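You operate a simulated robot arm through the tools that you are given. There is no shell and no other tool. Be economical: measure what you need, move in short steps, check, and stop when the job is done.

The job below is to be done with a simulated two-armed robot. You get a single attempt, and the scene is never put back.

TASK
Seal packs 27 and 56, then switch the sealer off again.
Fine: switch on, slide them to the slot, press the green button; the third pack stays open where it is.

The check looks at the end state, three seconds after you hand in, the way a careful person would. Anything else that was tipped, shoved, dropped, spilled or broken makes it a failure. A push-on lid holds only when it is set on centred and level and pressed home; a screw cap is set on level and turned clockwise until tight.

THE ROBOT
Two 7-joint arms with two-finger parallel grippers on one trunk, on a base that drives. Base frame: it is fixed to the floor where the robot stands at the start and does not move with it; the origin is under the middle of the robot, x ahead of it, y to its left, z up; the surface under the hand at the start is at about z = 780. Lengths are in mm, angles in rad, forces in N, time in s.
The left shoulder is at the start at [50, 209, 1221], the right one opposite. With the tool pointing down near the work surface each hand reaches from about 100 to 880 mm from the robot's upright axis, wherever it stands, measured 20 degrees to its own side. Places, roughly: dark switch [700, -200, 900]. Payload 4.4 kg a hand.
The TCP of each hand is the grasp point between the finger pads, 23 mm short of the fingertips. In the tool frame z runs along the fingers and y along their closing line. Largest opening 94 mm; finger width 38, thickness 10; the body of the gripper, 54 by 96 mm, starts 39 mm behind the TCP.
Orientation is that of the tool frame in the base frame, as a unit quaternion [w, x, y, z]. With the fingers straight down and closing along the base's y, the tool's x points along the base's -x, its y along +y and its z along -z.

THE INTERFACE
- The arms move only by the tool drive_tool. It takes "left_moves", "right_moves" or both (then of equal length, played together; a hand with none holds still); each is one flat list of numbers, 7 for each row, row after row: the shift along the tool's x, y, z in units of 100 mm (1.0 is 100 mm), then the turn, a rotation vector about the tool's x, y, z in units of 120 degrees (1.0 is 120 degrees), then the opening, from 0 (shut) to 1 (fully open). In form: [dx, dy, dz, ax, ay, az, jaw, dx, dy, dz, ax, ay, az, jaw, ...]. A call has 1 to 20 rows; each row is the pose to reach, as a shift and turn from the pose commanded when the call began, along the tool's axes at that moment. A call with a number of a shift or a turn outside -1 to 1 is refused whole. A row lasts 0.2 s, in which the tool goes at most 50 mm and 0.15 rad; a call with a longer step from one row to the next is refused whole, and so is a gripper value outside its range. A pose out of reach is approached as far as the arm can. The call stops where the force on the tool passes 80 N (or 10 N more than at its start, if that is more) or the arm is blocked; 0.2 s more then pass. Each finger travels about 108 mm/s and halts on what it meets, pressing with about 23 N; the grip force reading is that of the motor and also rises with nothing between the fingers. The clock runs only during rows and for 0.2 s after the last one: add rows that repeat a pose to give the fingers time. It gives the time, the measured TCP pose, the force on the tool (base axes), the opening and the grip force at its end, in the units of the frame above (readings bear some noise), with the torque about the TCP (base axes, N m) and any sound that the robot's microphone picked up.
- Cameras (640 x 400 px; columns grow to the right, rows downward): "scene" is now at [135.3, -54.1, 1389.4]; the picture's right is [-0.62, -0.78, 0.00], its down [-0.49, 0.39, -0.78] and it looks along [0.61, -0.49, -0.62] (base axes); focal length 239 px, centre (320, 200). "left" rides on the left gripper at [86, -16, -74] in its tool frame; the picture's right is [0.18, 0.98, 0.00], its down [-0.58, 0.11, -0.81] and it looks along [-0.79, 0.15, 0.59] (tool axes); focal length 243 px, centre (320, 200). "right" rides on the right gripper at [86, 16, -74] in its tool frame; the picture's right is [-0.18, 0.98, 0.00], its down [-0.58, -0.11, -0.81] and it looks along [-0.79, -0.15, 0.59] (tool axes); focal length 243 px, centre (320, 200). There is no depth. A picture from a camera that has moved, and an enlarged one, comes with that camera's place and axes in the base frame and with its lens.
- capture(camera): a new picture of that camera. No time passes.
- lift_body(by): slides the trunk up (or, below 0, down) by that many mm; the arms and the scene camera ride with it, the base frame stays. It gives what a move gives, with no picture.
- base_move(legs): drives the robot by 1 to 6 legs, each [ahead, left, turn to the left] in mm, mm and rad, along the robot's own axes; the way and the turn of a leg run together, so that a leg with both is an arc; at most 1500 mm and 3.142 rad a leg. The arms and the cameras ride along, it lands a little off, and it stops where it bumps. It gives what a move gives.
- head_to(pan, tilt): turns the head with the scene camera to pan (to the left, within 1.396 rad either way) and tilt (down, from -0.506 to 1.204), counted from straight ahead of the robot. It gives what a move gives.
- zoom(camera, box): a new picture of the part [left, top, right, bottom] of that camera's present view, enlarged. No time passes.
- sign_off(): hands the job in; it is judged then, once.

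Work in short steps. Places have to be worked out from the pictures, the camera data and where the tool is seen: move nearer, look again, correct. Check each grasp and each placing, and mend what went wrong. You have 120 turns and 92 pictures in all, those below and enlarged ones among them. Open the grippers and draw the arms clear of the work before you hand the job in, unless the task says otherwise; then end with one line.

The tools are called after "Request:" by a JSON object that holds its "fn" and its "kwargs". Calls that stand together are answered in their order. drive_tool: Moves the arms, as the interface text tells. Its arguments: {"type":"object","properties":{"left_moves":{"type":"array","items":{"type":"number"}},"right_moves":{"type":"array","items":{"type":"number"}}},"required":[]} The other tools are called the same way: lift_body (by) slides the trunk up or down; base_move (legs) drives the base; head_to (pan, tilt) turns the head that bears the scene camera; capture (camera) takes a picture; zoom (camera, box) takes an enlarged picture of a part of a camera's view; sign_off () hands the job in.

At the start:

```text
t: 0.0
left_tool_pos: [502.9, -91.7, 1200.3]
left_tcp_rot: [0.0, 0.0, 1.0, -0.001]
left_ft_force: [-0.1, 1.2, 0.0]
left_wrist_torque: [-0.02, 0.03, 0.01]
left_width: 93.9
left_grip_force: 0.1
right_tool_pos: [447.3, -548.6, 1225.7]
right_tcp_rot: [0.0, -0.002, 1.0, 0.0]
right_ft_force: [-0.3, -0.2, -0.1]
right_wrist_torque: [0.03, -0.02, -0.04]
right_width: 94.0
right_grip_force: 0.0
trunk travel left (down, up): [-300.0, 263.0]
robot x, y, heading: [2.5, -2.7, -0.0]
head pan, tilt: [-0.672, 0.674]
```

scene: 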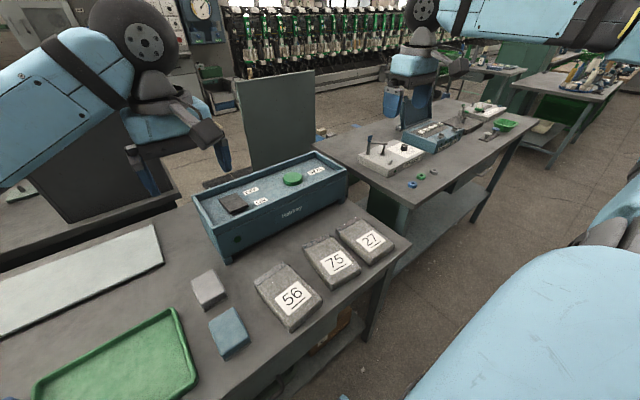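
right: 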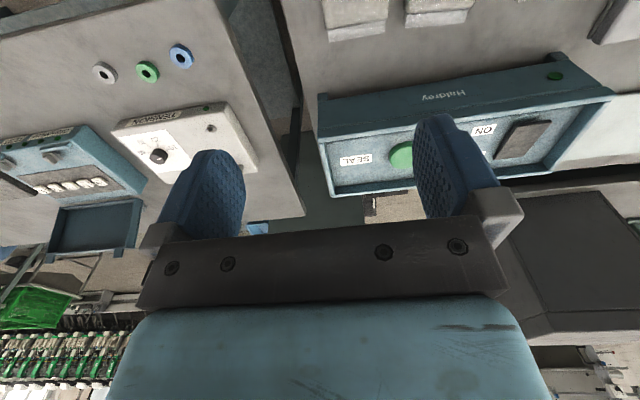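
left: 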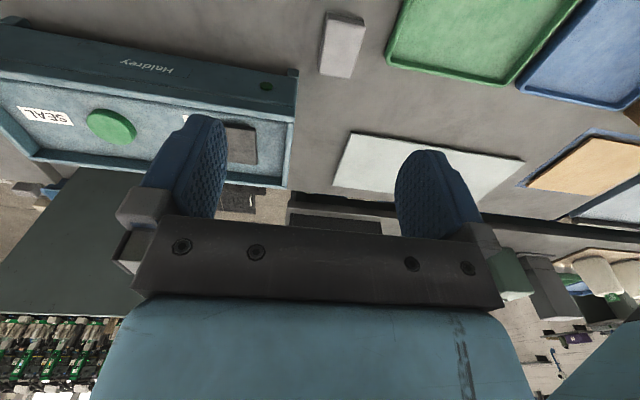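

I begin with enlarged views of the sealer and of the packs.

Request:
{"fn": "zoom", "kwargs": {"camera": "scene", "box": [180, 140, 360, 260]}}

Request:
{"fn": "zoom", "kwargs": {"camera": "scene", "box": [180, 210, 420, 370]}}

```text
3.33 times, centred on (270, 200) of scene
camera zoom: at [135.3, -54.1, 1389.4], right [-0.62, -0.78, 0.0], down [-0.49, 0.39, -0.78], along [0.61, -0.49, -0.62], focal length 796 px, centre (487, 200)
```

zoom: 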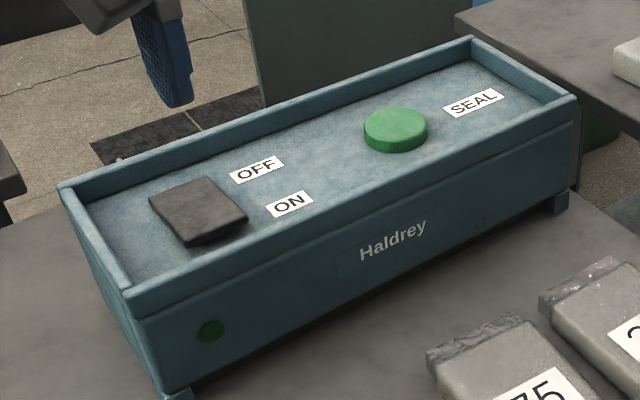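

```text
2.50 times, centred on (300, 290) of scene
camera zoom: at [135.3, -54.1, 1389.4], right [-0.62, -0.78, 0.0], down [-0.49, 0.39, -0.78], along [0.61, -0.49, -0.62], focal length 597 px, centre (370, -25)
```

zoom: 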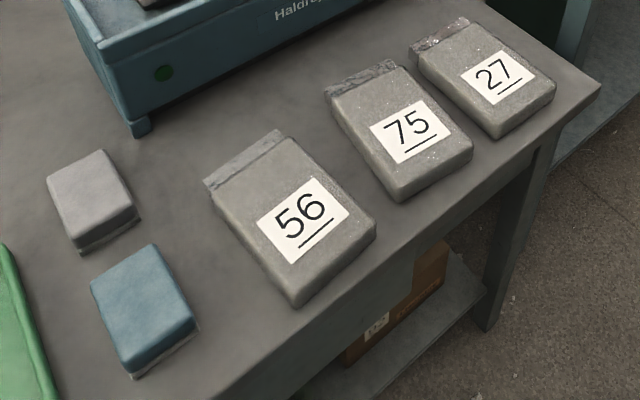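

The packs have their mouths toward the sealer, and the packs are roughly x 380–555 with the sealer front near x≈670. I lower the right hand (clear above the packs) to look into the slot and at the switch.

Request:
{"fn": "drive_tool", "kwargs": {"right_moves": [0.3, 0.3, 0.25, 0, 0, 0, 1, 0.6, 0.6, 0.5, 0, 0, 0, 1, 0.9, 0.9, 0.75, 0, 0, 0, 1, 1, 1, 1, 0, 0, 0, 1], "left_moves": [0, 0.3, 0, 0, 0, 0, 1, 0, 0.6, 0, 0, 0, 0, 1, 0, 0.9, 0, 0, 0, 0, 1, 0, 1, 0, 0, 0, 0, 1]}}

Request:
{"fn": "drive_tool", "kwargs": {"right_moves": [0.1, 0.2, 0.4, 0, 0, 0, 0.5, 0.2, 0.2, 0.8, 0, 0, 0, 0, 0.2, 0.2, 1, 0, 0, 0, 0], "left_moves": [0, 0.3, 0, 0, 0, 0, 1, 0, 0.6, 0, 0, 0, 0, 1, 0, 0.9, 0, 0, 0, 0, 1]}}

Request:
{"fn": "capture", "kwargs": {"camera": "right"}}

```text
t: 1.0
left_tool_pos: [504.2, 8.0, 1198.6]
left_tcp_rot: [-0.001, -0.001, 1.0, 0.0]
left_ft_force: [1.0, -0.5, 0.9]
left_wrist_torque: [0.0, 0.0, -0.03]
left_width: 94.2
left_grip_force: 0.0
right_tool_pos: [347.3, -447.4, 1127.4]
right_tcp_rot: [-0.001, -0.002, 1.0, 0.001]
right_ft_force: [-0.1, 0.3, 0.5]
right_wrist_torque: [0.01, -0.01, 0.03]
right_width: 93.8
right_grip_force: 0.0
trunk travel left (down, up): [-300.0, 263.0]
robot x, y, heading: [1.9, 3.4, 0.001]
head pan, tilt: [-0.672, 0.674]
```

```text
t: 1.8
left_tool_pos: [504.7, 98.9, 1197.6]
left_tcp_rot: [-0.001, -0.001, 1.0, 0.0]
left_ft_force: [-0.3, 0.2, 0.3]
left_wrist_torque: [0.01, 0.02, -0.01]
left_width: 94.1
left_grip_force: 0.0
right_tool_pos: [328.2, -429.0, 1024.5]
right_tcp_rot: [0.0, 0.0, 1.0, 0.0]
right_ft_force: [0.0, -0.3, 0.6]
right_wrist_torque: [-0.06, 0.01, -0.02]
right_width: 0.0
right_grip_force: 22.8
trunk travel left (down, up): [-300.0, 263.0]
robot x, y, heading: [-3.2, 0.3, -0.002]
head pan, tilt: [-0.672, 0.674]
```

```text
86 pictures are left
camera right: at [242.2, -410.1, 1100.9], right [0.18, 0.98, 0.0], down [0.58, -0.11, 0.81], along [0.79, -0.15, -0.59], focal length 243 px, centre (320, 200)
```

right: 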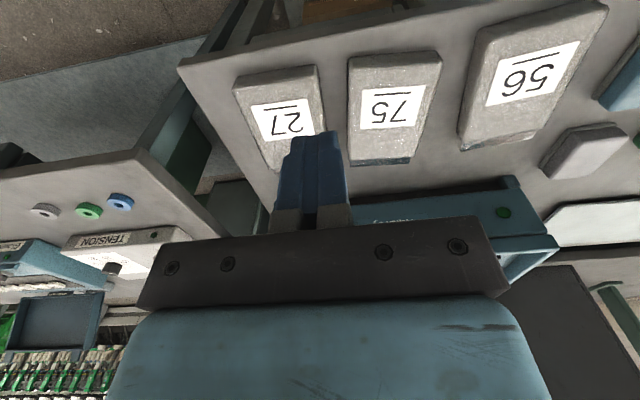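

The right hand camera is partly blocked by its gripper. I lower the trunk 120 mm (the right hand stays well above the packs) and take scene views with a lower eye.

Request:
{"fn": "lift_body", "kwargs": {"by": -120}}

Request:
{"fn": "head_to", "kwargs": {"pan": -0.5, "tilt": 0.6}}

Request:
{"fn": "capture", "kwargs": {"camera": "scene"}}

```text
t: 3.3
left_tool_pos: [503.8, 98.3, 1079.3]
left_tcp_rot: [0.0, -0.001, 1.0, 0.0]
left_ft_force: [0.0, 0.0, -0.8]
left_wrist_torque: [0.02, -0.01, 0.01]
left_width: 94.2
left_grip_force: 0.0
right_tool_pos: [327.0, -428.5, 904.2]
right_tcp_rot: [0.0, -0.001, 1.0, 0.001]
right_ft_force: [0.6, 0.4, -0.2]
right_wrist_torque: [0.0, -0.01, 0.01]
right_width: 0.0
right_grip_force: 22.8
trunk travel left (down, up): [-180.0, 383.0]
robot x, y, heading: [0.1, 1.1, 0.004]
head pan, tilt: [-0.672, 0.674]
```

```text
t: 4.0
left_tool_pos: [502.4, 97.7, 1078.8]
left_tcp_rot: [0.0, 0.0, 1.0, -0.001]
left_ft_force: [0.4, -0.2, -0.1]
left_wrist_torque: [-0.01, 0.0, 0.0]
left_width: 93.9
left_grip_force: 0.1
right_tool_pos: [328.1, -428.7, 904.9]
right_tcp_rot: [0.0, 0.0, 1.0, 0.0]
right_ft_force: [0.6, -0.2, 0.0]
right_wrist_torque: [-0.01, 0.02, -0.01]
right_width: 0.0
right_grip_force: 23.1
trunk travel left (down, up): [-180.0, 383.0]
robot x, y, heading: [-1.6, 2.0, -0.005]
head pan, tilt: [-0.499, 0.6]
```

```text
85 pictures are left
camera scene: at [145.6, -43.0, 1275.7], right [-0.48, -0.88, 0.0], down [-0.5, 0.27, -0.82], along [0.72, -0.4, -0.57], focal length 239 px, centre (320, 200)
```

scene: 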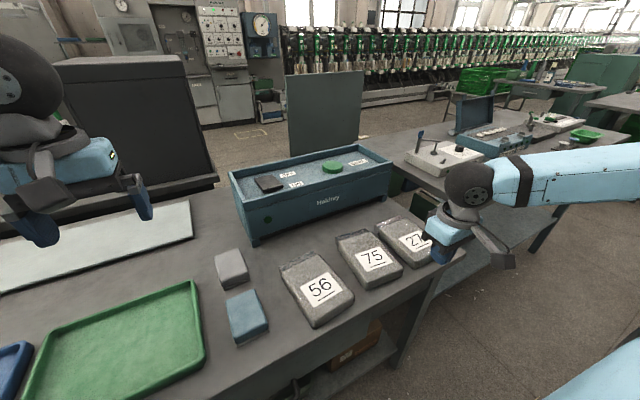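

Request:
{"fn": "zoom", "kwargs": {"camera": "scene", "box": [220, 140, 412, 260]}}

Request:
{"fn": "zoom", "kwargs": {"camera": "scene", "box": [230, 190, 310, 250]}}

Request:
{"fn": "zoom", "kwargs": {"camera": "scene", "box": [250, 155, 314, 195]}}

```text
3.33 times, centred on (316, 200) of scene
camera zoom: at [145.6, -43.0, 1275.7], right [-0.48, -0.88, 0.0], down [-0.5, 0.27, -0.82], along [0.72, -0.4, -0.57], focal length 796 px, centre (333, 200)
```

zoom: 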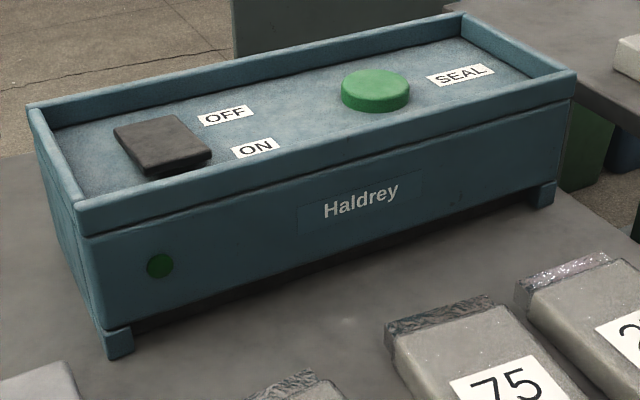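

```text
6.67 times, centred on (270, 220) of scene
camera zoom: at [145.6, -43.0, 1275.7], right [-0.48, -0.88, 0.0], down [-0.5, 0.27, -0.82], along [0.72, -0.4, -0.57], focal length 1592 px, centre (653, 67)
```

zoom: 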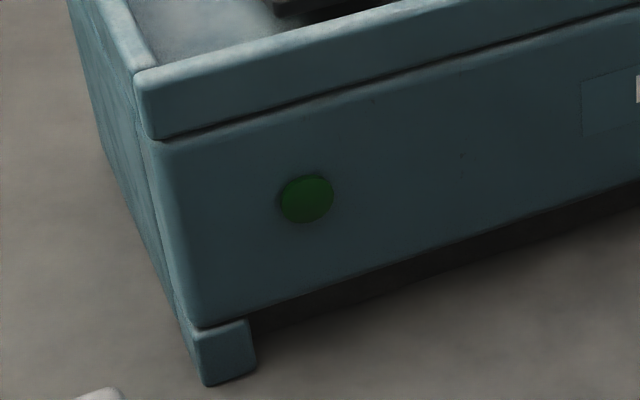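

```text
10.00 times, centred on (282, 175) of scene
camera zoom: at [145.6, -43.0, 1275.7], right [-0.48, -0.88, 0.0], down [-0.5, 0.27, -0.82], along [0.72, -0.4, -0.57], focal length 2387 px, centre (700, 450)
```

zoom: 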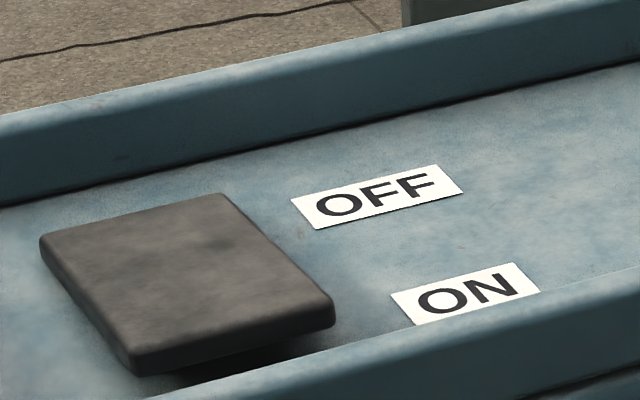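

The rocker is down at its far (OFF) end, so the near end must be pressed for ON; the slot is the low gap between the feet. I move the closed right hand up and forward toward the switch.

Request:
{"fn": "drive_tool", "kwargs": {"right_moves": [-0.2, 0.1, -0.4, 0, 0, 0, 0, -0.45, 0.3, -0.75, 0, 0, 0, 0, -0.7, 0.6, -1, 0, 0, 0, 0, -1, 0.9, -1, 0, 0, 0, 0]}}

Request:
{"fn": "drive_tool", "kwargs": {"right_moves": [-0.3, 0.3, 0, 0, 0, 0, 0, -0.6, 0.6, 0, 0, 0, 0, 0, -0.9, 0.9, 0, 0, 0, 0, 0, -1, 1, 0, 0, 0, 0, 0]}}

Request:
{"fn": "capture", "kwargs": {"camera": "right"}}

```text
t: 5.0
left_tool_pos: [503.4, 98.0, 1077.3]
left_tcp_rot: [0.0, 0.0, 1.0, -0.001]
left_ft_force: [0.3, 0.1, -0.2]
left_wrist_torque: [-0.03, 0.03, 0.0]
left_width: 94.4
left_grip_force: 0.0
right_tool_pos: [429.9, -338.8, 1003.0]
right_tcp_rot: [-0.001, 0.0, 1.0, -0.001]
right_ft_force: [0.4, 0.9, -0.1]
right_wrist_torque: [0.01, 0.01, -0.02]
right_width: 0.2
right_grip_force: 22.9
trunk travel left (down, up): [-180.0, 383.0]
robot x, y, heading: [3.7, -2.1, 0.001]
head pan, tilt: [-0.499, 0.6]
```

```text
t: 6.0
left_tool_pos: [503.8, 98.2, 1078.9]
left_tcp_rot: [0.0, 0.0, 1.0, 0.0]
left_ft_force: [-0.1, -0.7, -0.5]
left_wrist_torque: [0.01, 0.01, -0.01]
left_width: 93.9
left_grip_force: 0.0
right_tool_pos: [526.4, -238.6, 1004.6]
right_tcp_rot: [0.0, 0.0, 1.0, -0.001]
right_ft_force: [-1.0, 0.9, -0.5]
right_wrist_torque: [0.02, 0.03, -0.02]
right_width: 0.1
right_grip_force: 23.2
trunk travel left (down, up): [-180.0, 383.0]
robot x, y, heading: [-1.0, 0.4, -0.005]
head pan, tilt: [-0.499, 0.6]
```

```text
81 pictures are left
camera right: at [441.7, -220.2, 1080.7], right [0.18, 0.98, 0.0], down [0.58, -0.11, 0.81], along [0.79, -0.15, -0.59], focal length 243 px, centre (320, 200)
```

right: 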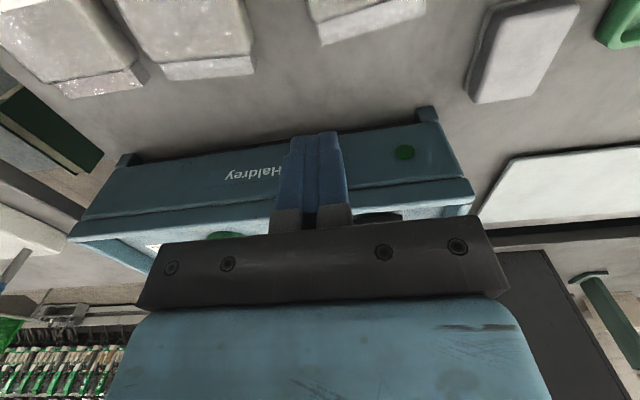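

Sealer front is at x≈661, rim z≈935, left foot y≈-110, right foot y≈-592. I go forward over the switch and check from the scene camera.

Request:
{"fn": "drive_tool", "kwargs": {"right_moves": [-0.4, 0.1, 0, 0, 0, 0, 0, -0.8, 0.2, 0, 0, 0, 0, 0, -1, 0.3, 0, 0, 0, 0, 0]}}

Request:
{"fn": "drive_tool", "kwargs": {"right_moves": [-0.4, 0, 0, 0, 0, 0, 0, -0.8, 0, 0, 0, 0, 0, 0, -0.92, 0, 0, 0, 0, 0, 0]}}

Request:
{"fn": "zoom", "kwargs": {"camera": "scene", "box": [220, 110, 412, 230]}}

Request:
{"fn": "capture", "kwargs": {"camera": "left"}}

```text
t: 6.8
left_tool_pos: [503.6, 99.3, 1079.9]
left_tcp_rot: [0.0, 0.0, 1.0, 0.0]
left_ft_force: [0.0, -0.3, -0.2]
left_wrist_torque: [0.01, 0.03, 0.02]
left_width: 93.8
left_grip_force: 0.1
right_tool_pos: [627.5, -208.6, 1005.3]
right_tcp_rot: [0.0, 0.0, 1.0, 0.0]
right_ft_force: [-0.5, -0.7, -0.3]
right_wrist_torque: [0.01, 0.0, 0.0]
right_width: 0.2
right_grip_force: 23.2
trunk travel left (down, up): [-180.0, 383.0]
robot x, y, heading: [-1.9, 0.2, -0.006]
head pan, tilt: [-0.499, 0.6]
```

```text
t: 7.6
left_tool_pos: [503.4, 98.5, 1078.4]
left_tcp_rot: [0.0, 0.001, 1.0, 0.0]
left_ft_force: [-1.0, 0.2, -0.5]
left_wrist_torque: [-0.05, 0.03, 0.04]
left_width: 93.7
left_grip_force: 0.0
right_tool_pos: [719.3, -207.6, 1004.9]
right_tcp_rot: [-0.001, -0.001, 1.0, 0.0]
right_ft_force: [0.4, -0.5, -0.1]
right_wrist_torque: [0.05, 0.02, 0.02]
right_width: 0.0
right_grip_force: 22.4
trunk travel left (down, up): [-180.0, 383.0]
robot x, y, heading: [-1.5, -3.2, 0.002]
head pan, tilt: [-0.499, 0.6]
```

```text
3.33 times, centred on (316, 170) of scene
camera zoom: at [145.6, -42.9, 1275.8], right [-0.48, -0.88, 0.0], down [-0.5, 0.27, -0.83], along [0.72, -0.4, -0.56], focal length 796 px, centre (333, 300)
```

zoom: 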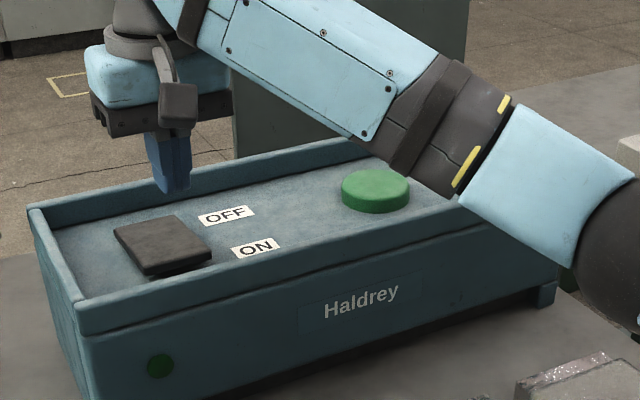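

```text
79 pictures are left
camera left: at [417.4, 82.0, 1152.9], right [-0.18, 0.98, 0.0], down [0.58, 0.11, 0.81], along [0.79, 0.15, -0.59], focal length 243 px, centre (320, 200)
```

left: 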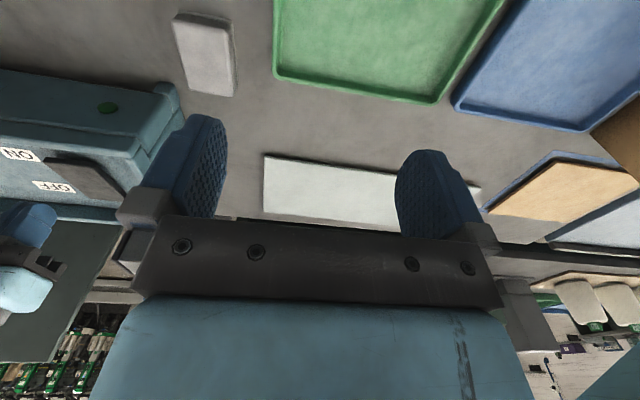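

Projection shows the fingertips will come down on the near end of the rocker; I shift 7 mm forward and descend to just above it.

Request:
{"fn": "drive_tool", "kwargs": {"right_moves": [-0.07, 0, 0.3, 0, 0, 0, 0, -0.07, 0, 0.5, 0, 0, 0, 0, -0.07, 0, 0.55, 0, 0, 0, 0]}}

Request:
{"fn": "zoom", "kwargs": {"camera": "scene", "box": [226, 140, 322, 200]}}

```text
t: 8.4
left_tool_pos: [502.8, 98.4, 1078.6]
left_tcp_rot: [-0.001, 0.0, 1.0, 0.0]
left_ft_force: [0.5, -0.3, -0.4]
left_wrist_torque: [0.0, -0.01, 0.02]
left_width: 93.9
left_grip_force: 0.0
right_tool_pos: [725.1, -208.6, 951.5]
right_tcp_rot: [0.0, 0.0, 1.0, 0.0]
right_ft_force: [0.5, -0.2, 1.3]
right_wrist_torque: [-0.01, 0.02, 0.01]
right_width: 0.0
right_grip_force: 23.1
trunk travel left (down, up): [-180.0, 383.0]
robot x, y, heading: [-0.3, 4.1, -0.003]
head pan, tilt: [-0.499, 0.6]
```

```text
6.67 times, centred on (274, 170) of scene
camera zoom: at [145.5, -42.8, 1275.8], right [-0.48, -0.88, 0.0], down [-0.5, 0.27, -0.83], along [0.72, -0.4, -0.56], focal length 1592 px, centre (627, 400)
```

zoom: 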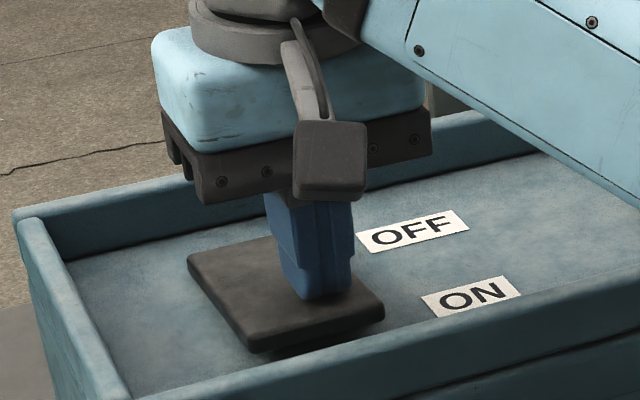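

The fingertips hang just above the rocker's near half; I press down in small rows.

Request:
{"fn": "drive_tool", "kwargs": {"right_moves": [0.02, 0.03, 0.05, 0, 0, 0, 0, 0.02, 0.03, 0.1, 0, 0, 0, 0, 0.02, 0.03, 0.14, 0, 0, 0, 0, 0.02, 0.03, 0.18, 0, 0, 0, 0]}}

Request:
{"fn": "zoom", "kwargs": {"camera": "scene", "box": [226, 160, 322, 220]}}

```text
t: 9.4
left_tool_pos: [498.8, 98.8, 1081.7]
left_tcp_rot: [0.004, 0.0, 1.0, -0.001]
left_ft_force: [0.1, 0.1, 0.2]
left_wrist_torque: [-0.01, -0.02, 0.01]
left_width: 94.0
left_grip_force: 0.2
right_tool_pos: [721.6, -204.4, 946.3]
right_tcp_rot: [0.01, 0.0, 1.0, 0.001]
right_ft_force: [14.3, -6.7, 61.5]
right_wrist_torque: [-0.16, -1.53, -0.1]
right_width: 0.0
right_grip_force: 22.9
trunk travel left (down, up): [-180.0, 383.0]
robot x, y, heading: [0.5, -2.8, 0.003]
head pan, tilt: [-0.499, 0.6]
```

```text
6.67 times, centred on (274, 190) of scene
camera zoom: at [139.7, -41.7, 1277.5], right [-0.48, -0.88, 0.0], down [-0.49, 0.27, -0.83], along [0.73, -0.4, -0.56], focal length 1592 px, centre (627, 267)
```

zoom: 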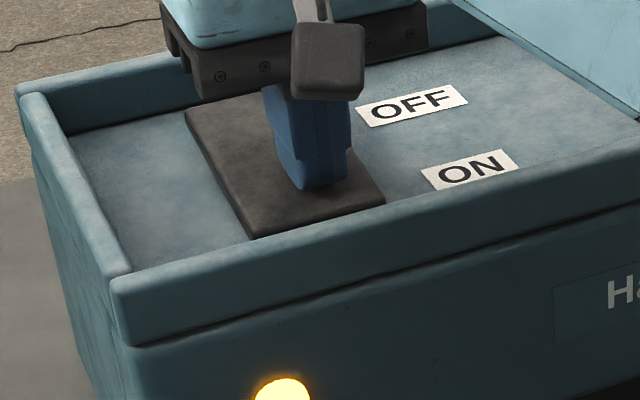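

The lamp is lit: the sealer is on. I lift off the switch and go up, then look again.

Request:
{"fn": "drive_tool", "kwargs": {"right_moves": [0, 0, -0.3, 0, 0, 0, 0, 0, 0, -0.7, 0, 0, 0, 0, 0, 0, -0.9, 0, 0, 0, 0]}}

Request:
{"fn": "capture", "kwargs": {"camera": "scene"}}

Request:
{"fn": "zoom", "kwargs": {"camera": "scene", "box": [220, 160, 412, 280]}}

```text
t: 10.2
left_tool_pos: [502.8, 99.4, 1078.5]
left_tcp_rot: [0.0, 0.0, 1.0, 0.0]
left_ft_force: [0.0, 0.0, -0.7]
left_wrist_torque: [-0.04, 0.01, -0.01]
left_width: 94.2
left_grip_force: 0.1
right_tool_pos: [723.5, -205.5, 1023.0]
right_tcp_rot: [-0.001, -0.001, 1.0, 0.0]
right_ft_force: [0.4, 0.1, -0.2]
right_wrist_torque: [0.0, 0.02, 0.01]
right_width: 0.1
right_grip_force: 22.8
trunk travel left (down, up): [-180.0, 383.0]
robot x, y, heading: [2.6, 0.7, -0.002]
head pan, tilt: [-0.499, 0.6]
```

```text
76 pictures are left
camera scene: at [145.8, -43.0, 1275.5], right [-0.48, -0.88, 0.0], down [-0.5, 0.27, -0.82], along [0.72, -0.39, -0.57], focal length 239 px, centre (320, 200)
```

scene: 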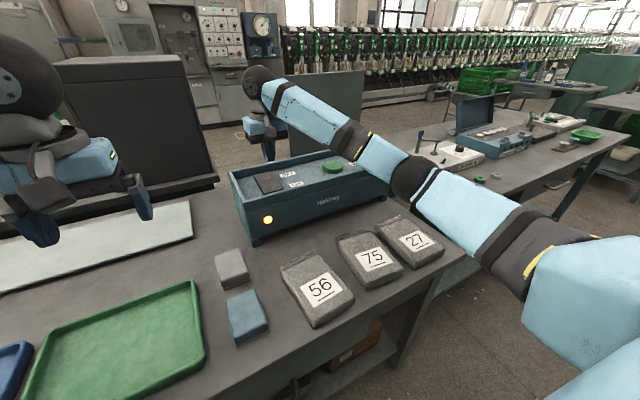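

```text
3.33 times, centred on (316, 220) of scene
camera zoom: at [145.8, -43.0, 1275.5], right [-0.48, -0.88, 0.0], down [-0.5, 0.27, -0.82], along [0.72, -0.39, -0.57], focal length 796 px, centre (333, 133)
```

zoom: 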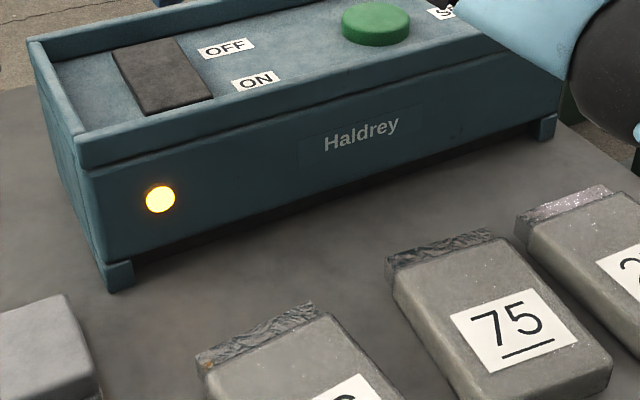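

Sealer on. Next I take the hand back behind pack 56 (near edge x≈382, centred y≈-208) with moderately open fingers, staying high.

Request:
{"fn": "drive_tool", "kwargs": {"right_moves": [0.45, 0, 0, 0, 0, 0, 0, 0.9, 0, 0, 0, 0, 0, 0.3, 1, 0, 0, 0, 0, 0, 0.6]}}

Request:
{"fn": "drive_tool", "kwargs": {"right_moves": [0.45, 0, 0, 0, 0, 0, 0.6, 0.9, 0, 0, 0, 0, 0, 0.6, 1, 0, 0, 0, 0, 0, 0.6]}}

Request:
{"fn": "drive_tool", "kwargs": {"right_moves": [0.45, 0, 0.1, 0, 0, 0, 0.6, 0.9, 0, 0.3, 0, 0, 0, 0.6, 1, 0, 0.7, 0, 0, 0, 0.6]}}

Request:
{"fn": "drive_tool", "kwargs": {"right_moves": [0.45, 0, 0.1, 0, 0, 0, 0.6, 0.9, 0, 0.2, 0, 0, 0, 0.6, 0.95, 0, 0.4, 0, 0, 0, 0.6]}}

Request:
{"fn": "capture", "kwargs": {"camera": "right"}}

Request:
{"fn": "capture", "kwargs": {"camera": "scene"}}

```text
t: 11.0
left_tool_pos: [503.9, 98.2, 1078.7]
left_tcp_rot: [0.0, 0.0, 1.0, 0.0]
left_ft_force: [0.3, -0.2, 0.1]
left_wrist_torque: [0.01, -0.04, 0.02]
left_width: 94.0
left_grip_force: 0.0
right_tool_pos: [622.7, -206.8, 1022.9]
right_tcp_rot: [0.0, 0.0, 1.0, 0.0]
right_ft_force: [-0.3, -0.1, -0.1]
right_wrist_torque: [-0.01, 0.01, 0.0]
right_width: 56.8
right_grip_force: 0.1
trunk travel left (down, up): [-180.0, 383.0]
robot x, y, heading: [0.4, -2.7, 0.004]
head pan, tilt: [-0.499, 0.6]
```

```text
t: 11.8
left_tool_pos: [503.7, 97.6, 1079.5]
left_tcp_rot: [-0.001, 0.0, 1.0, 0.0]
left_ft_force: [0.4, -0.5, -0.2]
left_wrist_torque: [0.01, 0.0, 0.0]
left_width: 93.9
left_grip_force: 0.0
right_tool_pos: [524.1, -205.9, 1020.9]
right_tcp_rot: [-0.001, 0.0, 1.0, 0.0]
right_ft_force: [1.0, -0.1, 0.2]
right_wrist_torque: [-0.01, -0.02, 0.01]
right_width: 56.4
right_grip_force: 0.1
trunk travel left (down, up): [-180.0, 383.0]
robot x, y, heading: [2.9, 0.3, -0.001]
head pan, tilt: [-0.499, 0.6]
```

```text
t: 12.6
left_tool_pos: [503.4, 96.9, 1079.1]
left_tcp_rot: [0.001, 0.0, 1.0, 0.0]
left_ft_force: [-0.1, 0.1, -0.2]
left_wrist_torque: [-0.02, 0.02, -0.02]
left_width: 94.0
left_grip_force: 0.1
right_tool_pos: [425.5, -207.1, 950.9]
right_tcp_rot: [0.0, 0.0, 1.0, 0.0]
right_ft_force: [0.1, 0.6, 0.5]
right_wrist_torque: [0.03, 0.0, 0.02]
right_width: 56.3
right_grip_force: 0.1
trunk travel left (down, up): [-180.0, 383.0]
robot x, y, heading: [-1.8, -0.3, 0.002]
head pan, tilt: [-0.499, 0.6]
```

```text
t: 13.4
left_tool_pos: [503.2, 98.6, 1078.3]
left_tcp_rot: [0.0, 0.0, 1.0, 0.0]
left_ft_force: [-0.4, -1.1, 0.6]
left_wrist_torque: [-0.01, 0.02, 0.0]
left_width: 94.1
left_grip_force: 0.1
right_tool_pos: [331.5, -205.4, 911.8]
right_tcp_rot: [-0.002, 0.001, 1.0, 0.0]
right_ft_force: [0.0, 0.2, -0.6]
right_wrist_torque: [-0.02, -0.03, 0.01]
right_width: 56.3
right_grip_force: 0.0
trunk travel left (down, up): [-180.0, 383.0]
robot x, y, heading: [0.1, -3.2, -0.001]
head pan, tilt: [-0.499, 0.6]
```

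```text
74 pictures are left
camera right: at [245.6, -188.1, 987.3], right [0.18, 0.98, 0.0], down [0.58, -0.11, 0.81], along [0.79, -0.15, -0.59], focal length 243 px, centre (320, 200)
```

right: 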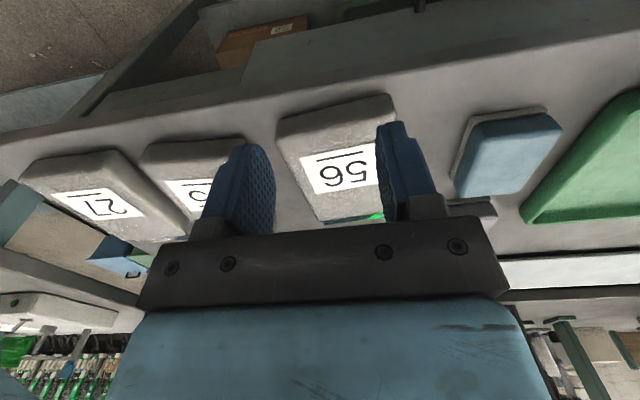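

```text
73 pictures are left
camera scene: at [145.9, -43.2, 1275.7], right [-0.48, -0.88, 0.0], down [-0.5, 0.27, -0.82], along [0.72, -0.39, -0.57], focal length 239 px, centre (320, 200)
```

scene: 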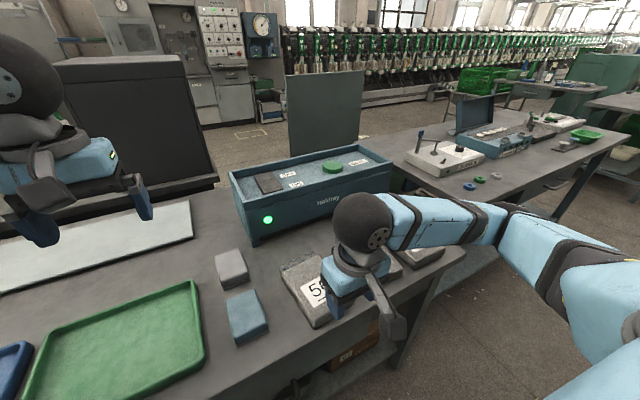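

The lamp is now green (hot). I back off slightly to x≈318, shift to y≈-201 and lower the hand so the tips are at about z 789 behind pack 56.

Request:
{"fn": "drive_tool", "kwargs": {"right_moves": [0.13, 0.05, 0.3, 0, 0, 0, 0.6, 0.13, 0.05, 0.6, 0, 0, 0, 0.6, 0.13, 0.05, 0.9, 0, 0, 0, 0.6, 0.13, 0.05, 1.0, 0, 0, 0, 0.6]}}

Request:
{"fn": "capture", "kwargs": {"camera": "right"}}

Request:
{"fn": "zoom", "kwargs": {"camera": "scene", "box": [240, 220, 432, 340]}}

```text
t: 14.4
left_tool_pos: [503.8, 98.3, 1080.2]
left_tcp_rot: [0.0, 0.0, 1.0, -0.001]
left_ft_force: [-0.2, 0.3, -1.0]
left_wrist_torque: [-0.02, 0.0, 0.07]
left_width: 94.0
left_grip_force: 0.1
right_tool_pos: [315.1, -202.3, 809.8]
right_tcp_rot: [0.0, -0.001, 1.0, -0.001]
right_ft_force: [-0.4, -0.5, -0.3]
right_wrist_torque: [0.01, 0.0, -0.01]
right_width: 56.5
right_grip_force: 0.0
right hand out of reach, approached as far as the arm can: row 1
trunk travel left (down, up): [-180.0, 383.0]
robot x, y, heading: [-1.8, 0.7, -0.003]
head pan, tilt: [-0.499, 0.6]
```

```text
72 pictures are left
camera right: at [230.4, -184.0, 886.1], right [0.18, 0.98, 0.0], down [0.58, -0.11, 0.81], along [0.79, -0.15, -0.59], focal length 243 px, centre (320, 200)
```

right: 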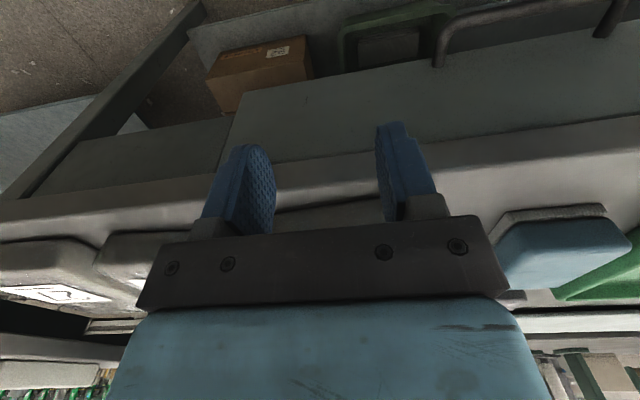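

```text
3.33 times, centred on (336, 280) of scene
camera zoom: at [145.6, -42.9, 1275.8], right [-0.48, -0.88, 0.0], down [-0.5, 0.27, -0.83], along [0.72, -0.4, -0.56], focal length 796 px, centre (267, -67)
```

zoom: 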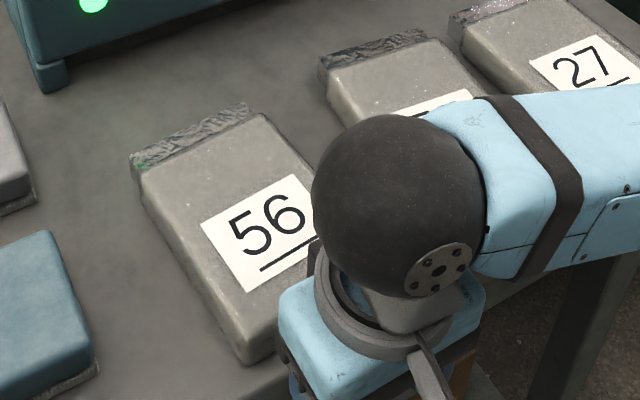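

The fingers hang beside the table's near edge at the right height, behind pack 56. I push forward 90 mm in gentle rows and look.

Request:
{"fn": "drive_tool", "kwargs": {"right_moves": [-0.2, 0, 0, 0, 0, 0, 0.6, -0.3, 0, 0, 0, 0, 0, 0.6, -0.4, 0, 0, 0, 0, 0, 0.6, -0.5, 0, 0, 0, 0, 0, 0.6, -0.6, 0, 0, 0, 0, 0, 0.6, -0.7, 0, 0, 0, 0, 0, 0.6]}}

Request:
{"fn": "zoom", "kwargs": {"camera": "scene", "box": [220, 200, 412, 320]}}

Request:
{"fn": "capture", "kwargs": {"camera": "right"}}

```text
t: 15.8
left_tool_pos: [503.2, 98.0, 1079.1]
left_tcp_rot: [0.0, 0.0, 1.0, 0.0]
left_ft_force: [0.6, -0.3, -1.3]
left_wrist_torque: [0.03, -0.05, 0.04]
left_width: 94.0
left_grip_force: 0.1
right_tool_pos: [386.7, -200.7, 814.2]
right_tcp_rot: [0.0, 0.0, 1.0, 0.0]
right_ft_force: [0.2, 0.2, -0.5]
right_wrist_torque: [0.05, -0.01, -0.01]
right_width: 56.5
right_grip_force: 0.0
trunk travel left (down, up): [-180.0, 383.0]
robot x, y, heading: [3.7, -0.4, 0.002]
head pan, tilt: [-0.499, 0.6]
```

```text
3.33 times, centred on (316, 260) of scene
camera zoom: at [145.6, -42.9, 1275.8], right [-0.48, -0.88, 0.0], down [-0.5, 0.27, -0.83], along [0.72, -0.4, -0.56], focal length 796 px, centre (333, 0)
```

zoom: 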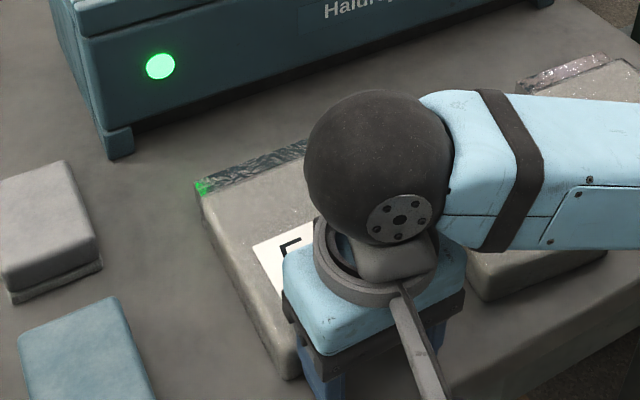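

```text
69 pictures are left
camera right: at [300.6, -182.5, 888.4], right [0.18, 0.98, 0.0], down [0.58, -0.11, 0.81], along [0.79, -0.15, -0.59], focal length 243 px, centre (320, 200)
```

right: 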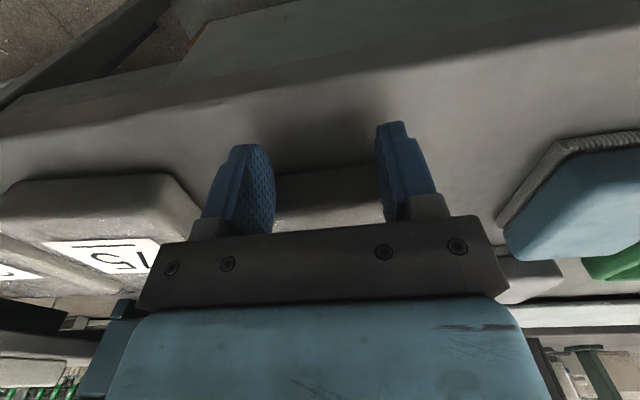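

Pack 56 is moving straight. I continue 50 mm.

Request:
{"fn": "drive_tool", "kwargs": {"right_moves": [-0.1, 0, 0, 0, 0, 0, 0.6, -0.2, 0, 0, 0, 0, 0, 0.6, -0.3, 0, 0, 0, 0, 0, 0.6, -0.4, 0, 0, 0, 0, 0, 0.6, -0.5, 0, 0, 0, 0, 0, 0.6]}}

Request:
{"fn": "zoom", "kwargs": {"camera": "scene", "box": [220, 180, 380, 280]}}

```text
t: 17.0
left_tool_pos: [502.4, 99.5, 1078.8]
left_tcp_rot: [0.0, 0.0, 1.0, 0.0]
left_ft_force: [-0.3, 0.1, -0.4]
left_wrist_torque: [-0.02, 0.01, 0.01]
left_width: 94.1
left_grip_force: 0.0
right_tool_pos: [436.3, -199.4, 812.4]
right_tcp_rot: [0.0, -0.002, 1.0, 0.0]
right_ft_force: [-0.3, 0.1, -0.4]
right_wrist_torque: [0.0, 0.03, 0.0]
right_width: 56.2
right_grip_force: 0.1
trunk travel left (down, up): [-180.0, 383.0]
robot x, y, heading: [-1.3, 0.3, 0.005]
head pan, tilt: [-0.499, 0.6]
```

```text
4.00 times, centred on (300, 230) of scene
camera zoom: at [145.6, -42.9, 1275.7], right [-0.48, -0.88, 0.0], down [-0.5, 0.27, -0.83], along [0.72, -0.4, -0.56], focal length 955 px, centre (400, 80)
```

zoom: 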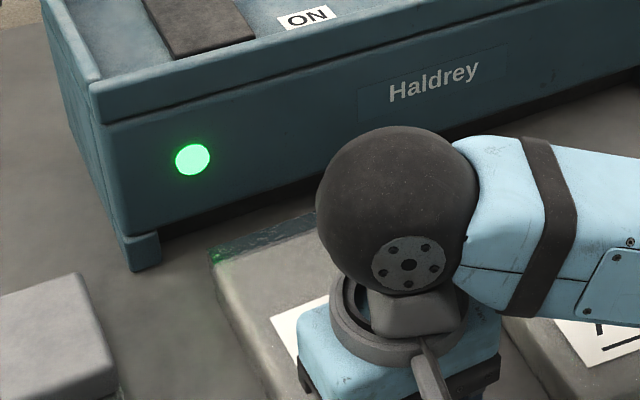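

Mouth of 56 is around x≈640, about 20 mm short of the front face. I push another 22 mm.

Request:
{"fn": "drive_tool", "kwargs": {"right_moves": [-0.08, 0, 0, 0, 0, 0, 0.6, -0.15, 0, 0, 0, 0, 0, 0.6, -0.22, 0, 0, 0, 0, 0, 0.6]}}

Request:
{"fn": "zoom", "kwargs": {"camera": "scene", "box": [240, 200, 320, 250]}}

```text
t: 17.8
left_tool_pos: [503.4, 98.0, 1078.3]
left_tcp_rot: [-0.001, 0.0, 1.0, -0.001]
left_ft_force: [-0.2, 0.6, -0.9]
left_wrist_torque: [-0.01, 0.03, 0.01]
left_width: 93.9
left_grip_force: 0.1
right_tool_pos: [458.0, -200.3, 811.6]
right_tcp_rot: [-0.001, -0.001, 1.0, 0.0]
right_ft_force: [-0.1, -0.2, -1.1]
right_wrist_torque: [-0.02, 0.03, 0.05]
right_width: 56.4
right_grip_force: 0.0
trunk travel left (down, up): [-180.0, 383.0]
robot x, y, heading: [-1.1, -0.8, 0.001]
head pan, tilt: [-0.499, 0.6]
```

```text
8.00 times, centred on (280, 225) of scene
camera zoom: at [145.7, -42.9, 1275.8], right [-0.48, -0.88, 0.0], down [-0.5, 0.27, -0.83], along [0.72, -0.4, -0.56], focal length 1910 px, centre (640, 0)
```

zoom: 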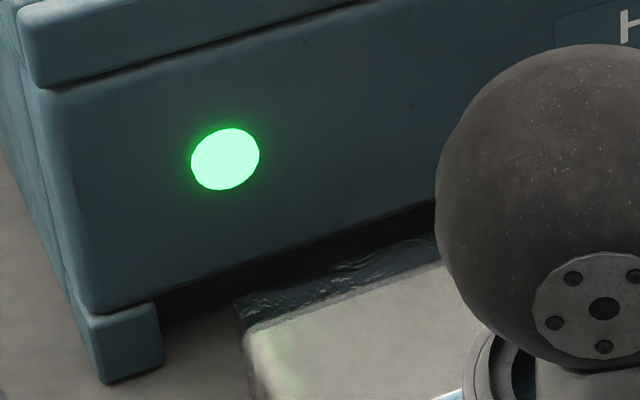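

The flap's edge is at the front face line. I push on in small rows, watching for resistance.

Request:
{"fn": "drive_tool", "kwargs": {"right_moves": [-0.05, 0, 0, 0, 0, 0, 0.6, -0.1, 0, 0, 0, 0, 0, 0.6, -0.14, 0, 0, 0, 0, 0, 0.6]}}

Request:
{"fn": "zoom", "kwargs": {"camera": "scene", "box": [240, 200, 320, 250]}}

```text
t: 18.6
left_tool_pos: [503.5, 98.5, 1079.2]
left_tcp_rot: [0.001, 0.0, 1.0, 0.001]
left_ft_force: [0.4, 0.8, 0.0]
left_wrist_torque: [0.01, -0.05, 0.0]
left_width: 93.7
left_grip_force: 0.0
right_tool_pos: [471.8, -200.1, 812.4]
right_tcp_rot: [0.0, -0.001, 1.0, 0.001]
right_ft_force: [0.5, -0.1, 0.3]
right_wrist_torque: [0.0, 0.01, 0.02]
right_width: 56.3
right_grip_force: 0.1
trunk travel left (down, up): [-180.0, 383.0]
robot x, y, heading: [-0.4, 0.3, -0.001]
head pan, tilt: [-0.499, 0.6]
```

```text
8.00 times, centred on (280, 225) of scene
camera zoom: at [145.6, -42.9, 1275.8], right [-0.48, -0.88, 0.0], down [-0.5, 0.27, -0.83], along [0.72, -0.4, -0.56], focal length 1910 px, centre (640, 0)
```

zoom: 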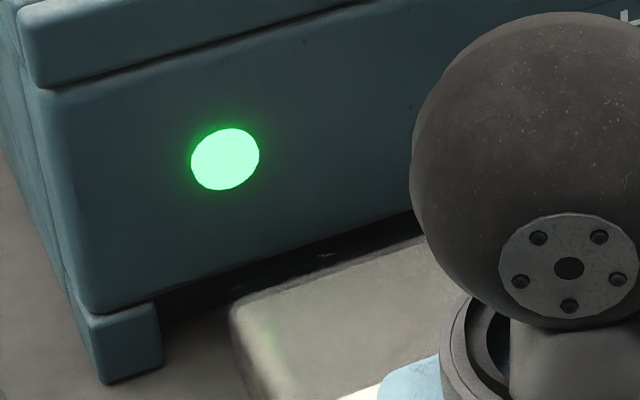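

The flap is sliding into the slot; the body's shoulder still has some gap. I continue carefully.

Request:
{"fn": "drive_tool", "kwargs": {"right_moves": [-0.04, 0, 0, 0, 0, 0, 0.6, -0.08, 0, 0, 0, 0, 0, 0.6]}}

Request:
{"fn": "zoom", "kwargs": {"camera": "scene", "box": [240, 200, 320, 250]}}

```text
t: 19.2
left_tool_pos: [503.1, 98.7, 1079.8]
left_tcp_rot: [0.001, 0.001, 1.0, 0.0]
left_ft_force: [-0.1, 0.4, -0.8]
left_wrist_torque: [0.03, 0.0, -0.02]
left_width: 94.1
left_grip_force: 0.1
right_tool_pos: [478.6, -199.6, 810.8]
right_tcp_rot: [0.0, -0.001, 1.0, 0.0]
right_ft_force: [-0.6, -0.2, -0.9]
right_wrist_torque: [-0.02, -0.04, 0.0]
right_width: 56.4
right_grip_force: 0.0
trunk travel left (down, up): [-180.0, 383.0]
robot x, y, heading: [-1.8, -0.7, 0.001]
head pan, tilt: [-0.499, 0.6]
```

```text
8.00 times, centred on (280, 225) of scene
camera zoom: at [145.6, -42.9, 1275.8], right [-0.48, -0.88, 0.0], down [-0.5, 0.27, -0.83], along [0.72, -0.4, -0.56], focal length 1910 px, centre (640, 0)
```

zoom: 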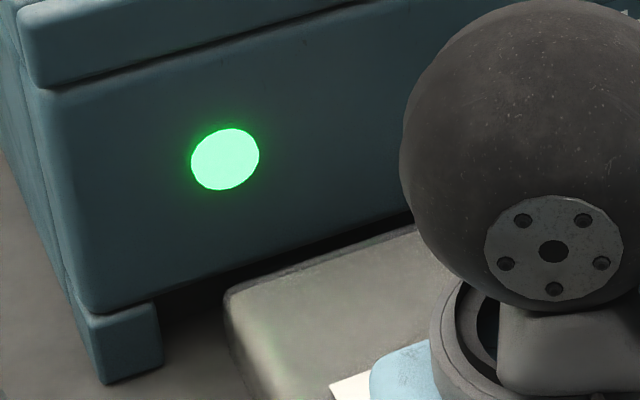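

The gap under the sealer looks about as tall as the pack, so I want a side view. I turn the left hand so its camera looks along the slot toward -y.

Request:
{"fn": "drive_tool", "kwargs": {"left_moves": [-0.1, -0.05, 0.1, 0, 0, 0.07, 1, -0.2, -0.1, 0.2, 0, 0, 0.14, 1, -0.3, -0.15, 0.3, 0, 0, 0.21, 1, -0.4, -0.2, 0.4, 0, 0, 0.28, 1, -0.5, -0.25, 0.5, 0, 0, 0.35, 1, -0.6, -0.3, 0.6, 0, 0, 0.42, 1, -0.7, -0.35, 0.7, 0, 0, 0.49, 1, -0.8, -0.4, 0.8, 0, 0, 0.56, 1, -0.9, -0.45, 0.9, 0, 0, 0.63, 1, -0.97, -0.5, 1, 0, 0, 0.7, 1, -0.97, -0.5, 1, 0, 0, 0.75, 1]}}

Request:
{"fn": "drive_tool", "kwargs": {"left_moves": [0, 0, 0.1, 0, -0.07, 0, 1, 0, 0, 0.2, 0, -0.14, 0, 1, 0, 0, 0.35, 0, -0.21, 0, 1, 0, 0, 0.5, 0, -0.26, 0, 1]}}

Request:
{"fn": "capture", "kwargs": {"camera": "left"}}

```text
t: 21.6
left_tool_pos: [600.8, 48.1, 978.6]
left_tcp_rot: [0.0, 0.708, 0.706, 0.0]
left_ft_force: [-1.1, -0.1, -0.4]
left_wrist_torque: [0.02, 0.03, -0.03]
left_width: 94.1
left_grip_force: 0.0
right_tool_pos: [480.1, -201.1, 812.5]
right_tcp_rot: [-0.001, -0.001, 1.0, 0.0]
right_ft_force: [-0.1, 0.8, -0.5]
right_wrist_torque: [-0.05, -0.04, -0.03]
right_width: 56.6
right_grip_force: 0.0
trunk travel left (down, up): [-180.0, 383.0]
robot x, y, heading: [4.1, 3.0, 0.002]
head pan, tilt: [-0.499, 0.6]
```

```text
t: 22.6
left_tool_pos: [601.5, 48.7, 929.0]
left_tcp_rot: [0.19, 0.681, 0.681, -0.19]
left_ft_force: [-0.7, 0.0, 0.1]
left_wrist_torque: [0.03, 0.01, 0.01]
left_width: 94.1
left_grip_force: 0.1
right_tool_pos: [480.7, -200.3, 813.3]
right_tcp_rot: [0.001, -0.001, 1.0, 0.0]
right_ft_force: [0.3, -0.5, 0.3]
right_wrist_torque: [-0.01, 0.01, -0.01]
right_width: 56.4
right_grip_force: 0.0
trunk travel left (down, up): [-180.0, 383.0]
robot x, y, heading: [-2.5, 1.0, -0.001]
head pan, tilt: [-0.499, 0.6]
```

```text
64 pictures are left
camera left: at [585.0, 161.0, 946.2], right [0.98, 0.16, -0.09], down [0.11, -0.08, 0.99], along [0.15, -0.98, -0.09], focal length 243 px, centre (320, 200)
```

left: 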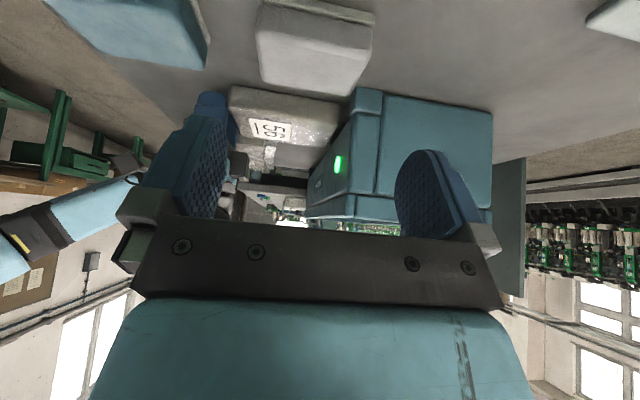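

Request:
{"fn": "zoom", "kwargs": {"camera": "left", "box": [210, 70, 402, 190]}}

Request:
{"fn": "zoom", "kwargs": {"camera": "left", "box": [310, 80, 390, 130]}}

```text
3.33 times, centred on (306, 130) of left
camera zoom: at [585.0, 161.0, 946.2], right [0.98, 0.16, -0.09], down [0.11, -0.08, 0.99], along [0.15, -0.98, -0.09], focal length 809 px, centre (367, 433)
```

zoom: 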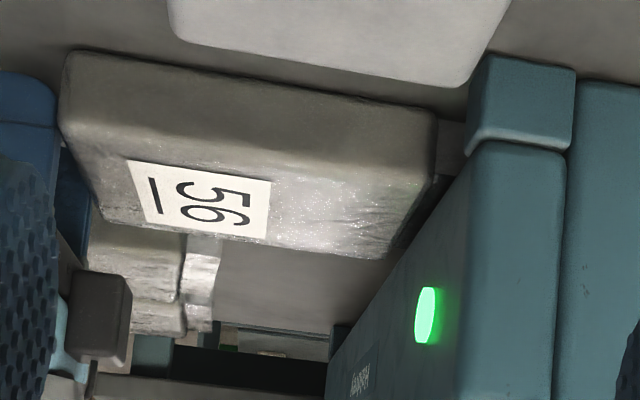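

```text
8.00 times, centred on (350, 105) of left
camera zoom: at [585.0, 161.0, 946.2], right [0.98, 0.16, -0.09], down [0.11, -0.08, 0.99], along [0.15, -0.98, -0.09], focal length 1941 px, centre (80, 960)
```

zoom: 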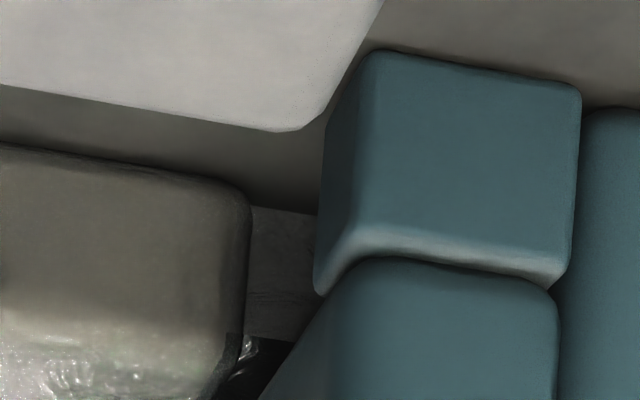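

Body shoulder is ~6 mm short of the front face, with flap inside the slot. I push another 6 mm in fine rows.

Request:
{"fn": "drive_tool", "kwargs": {"right_moves": [-0.03, 0, 0, 0, 0, 0, 0.6, -0.06, 0, 0, 0, 0, 0, 0.6]}}

Request:
{"fn": "zoom", "kwargs": {"camera": "left", "box": [270, 80, 398, 160]}}

```text
t: 23.2
left_tool_pos: [599.7, 46.9, 929.0]
left_tcp_rot: [0.19, 0.682, 0.681, -0.19]
left_ft_force: [-0.1, 0.1, 0.0]
left_wrist_torque: [0.01, 0.0, -0.01]
left_width: 94.0
left_grip_force: 0.2
right_tool_pos: [483.7, -201.4, 812.0]
right_tcp_rot: [-0.001, -0.001, 1.0, 0.0]
right_ft_force: [-16.4, -0.6, -0.8]
right_wrist_torque: [0.1, -0.02, -0.21]
right_width: 56.3
right_grip_force: 0.0
trunk travel left (down, up): [-180.0, 383.0]
robot x, y, heading: [-0.4, -1.4, 0.001]
head pan, tilt: [-0.499, 0.6]
```

```text
5.00 times, centred on (334, 120) of left
camera zoom: at [583.7, 160.4, 946.9], right [0.98, 0.16, -0.09], down [0.11, -0.08, 0.99], along [0.15, -0.98, -0.1], focal length 1213 px, centre (250, 600)
```

zoom: 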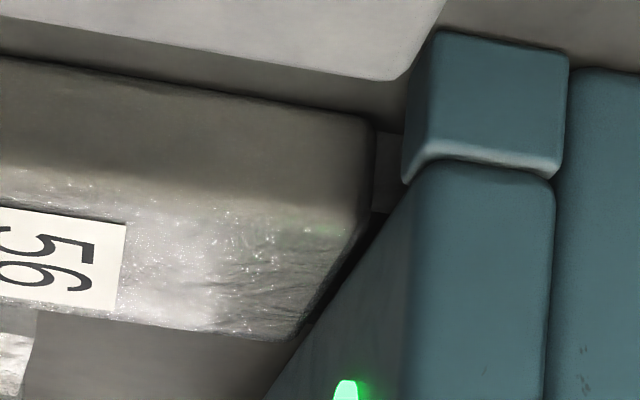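

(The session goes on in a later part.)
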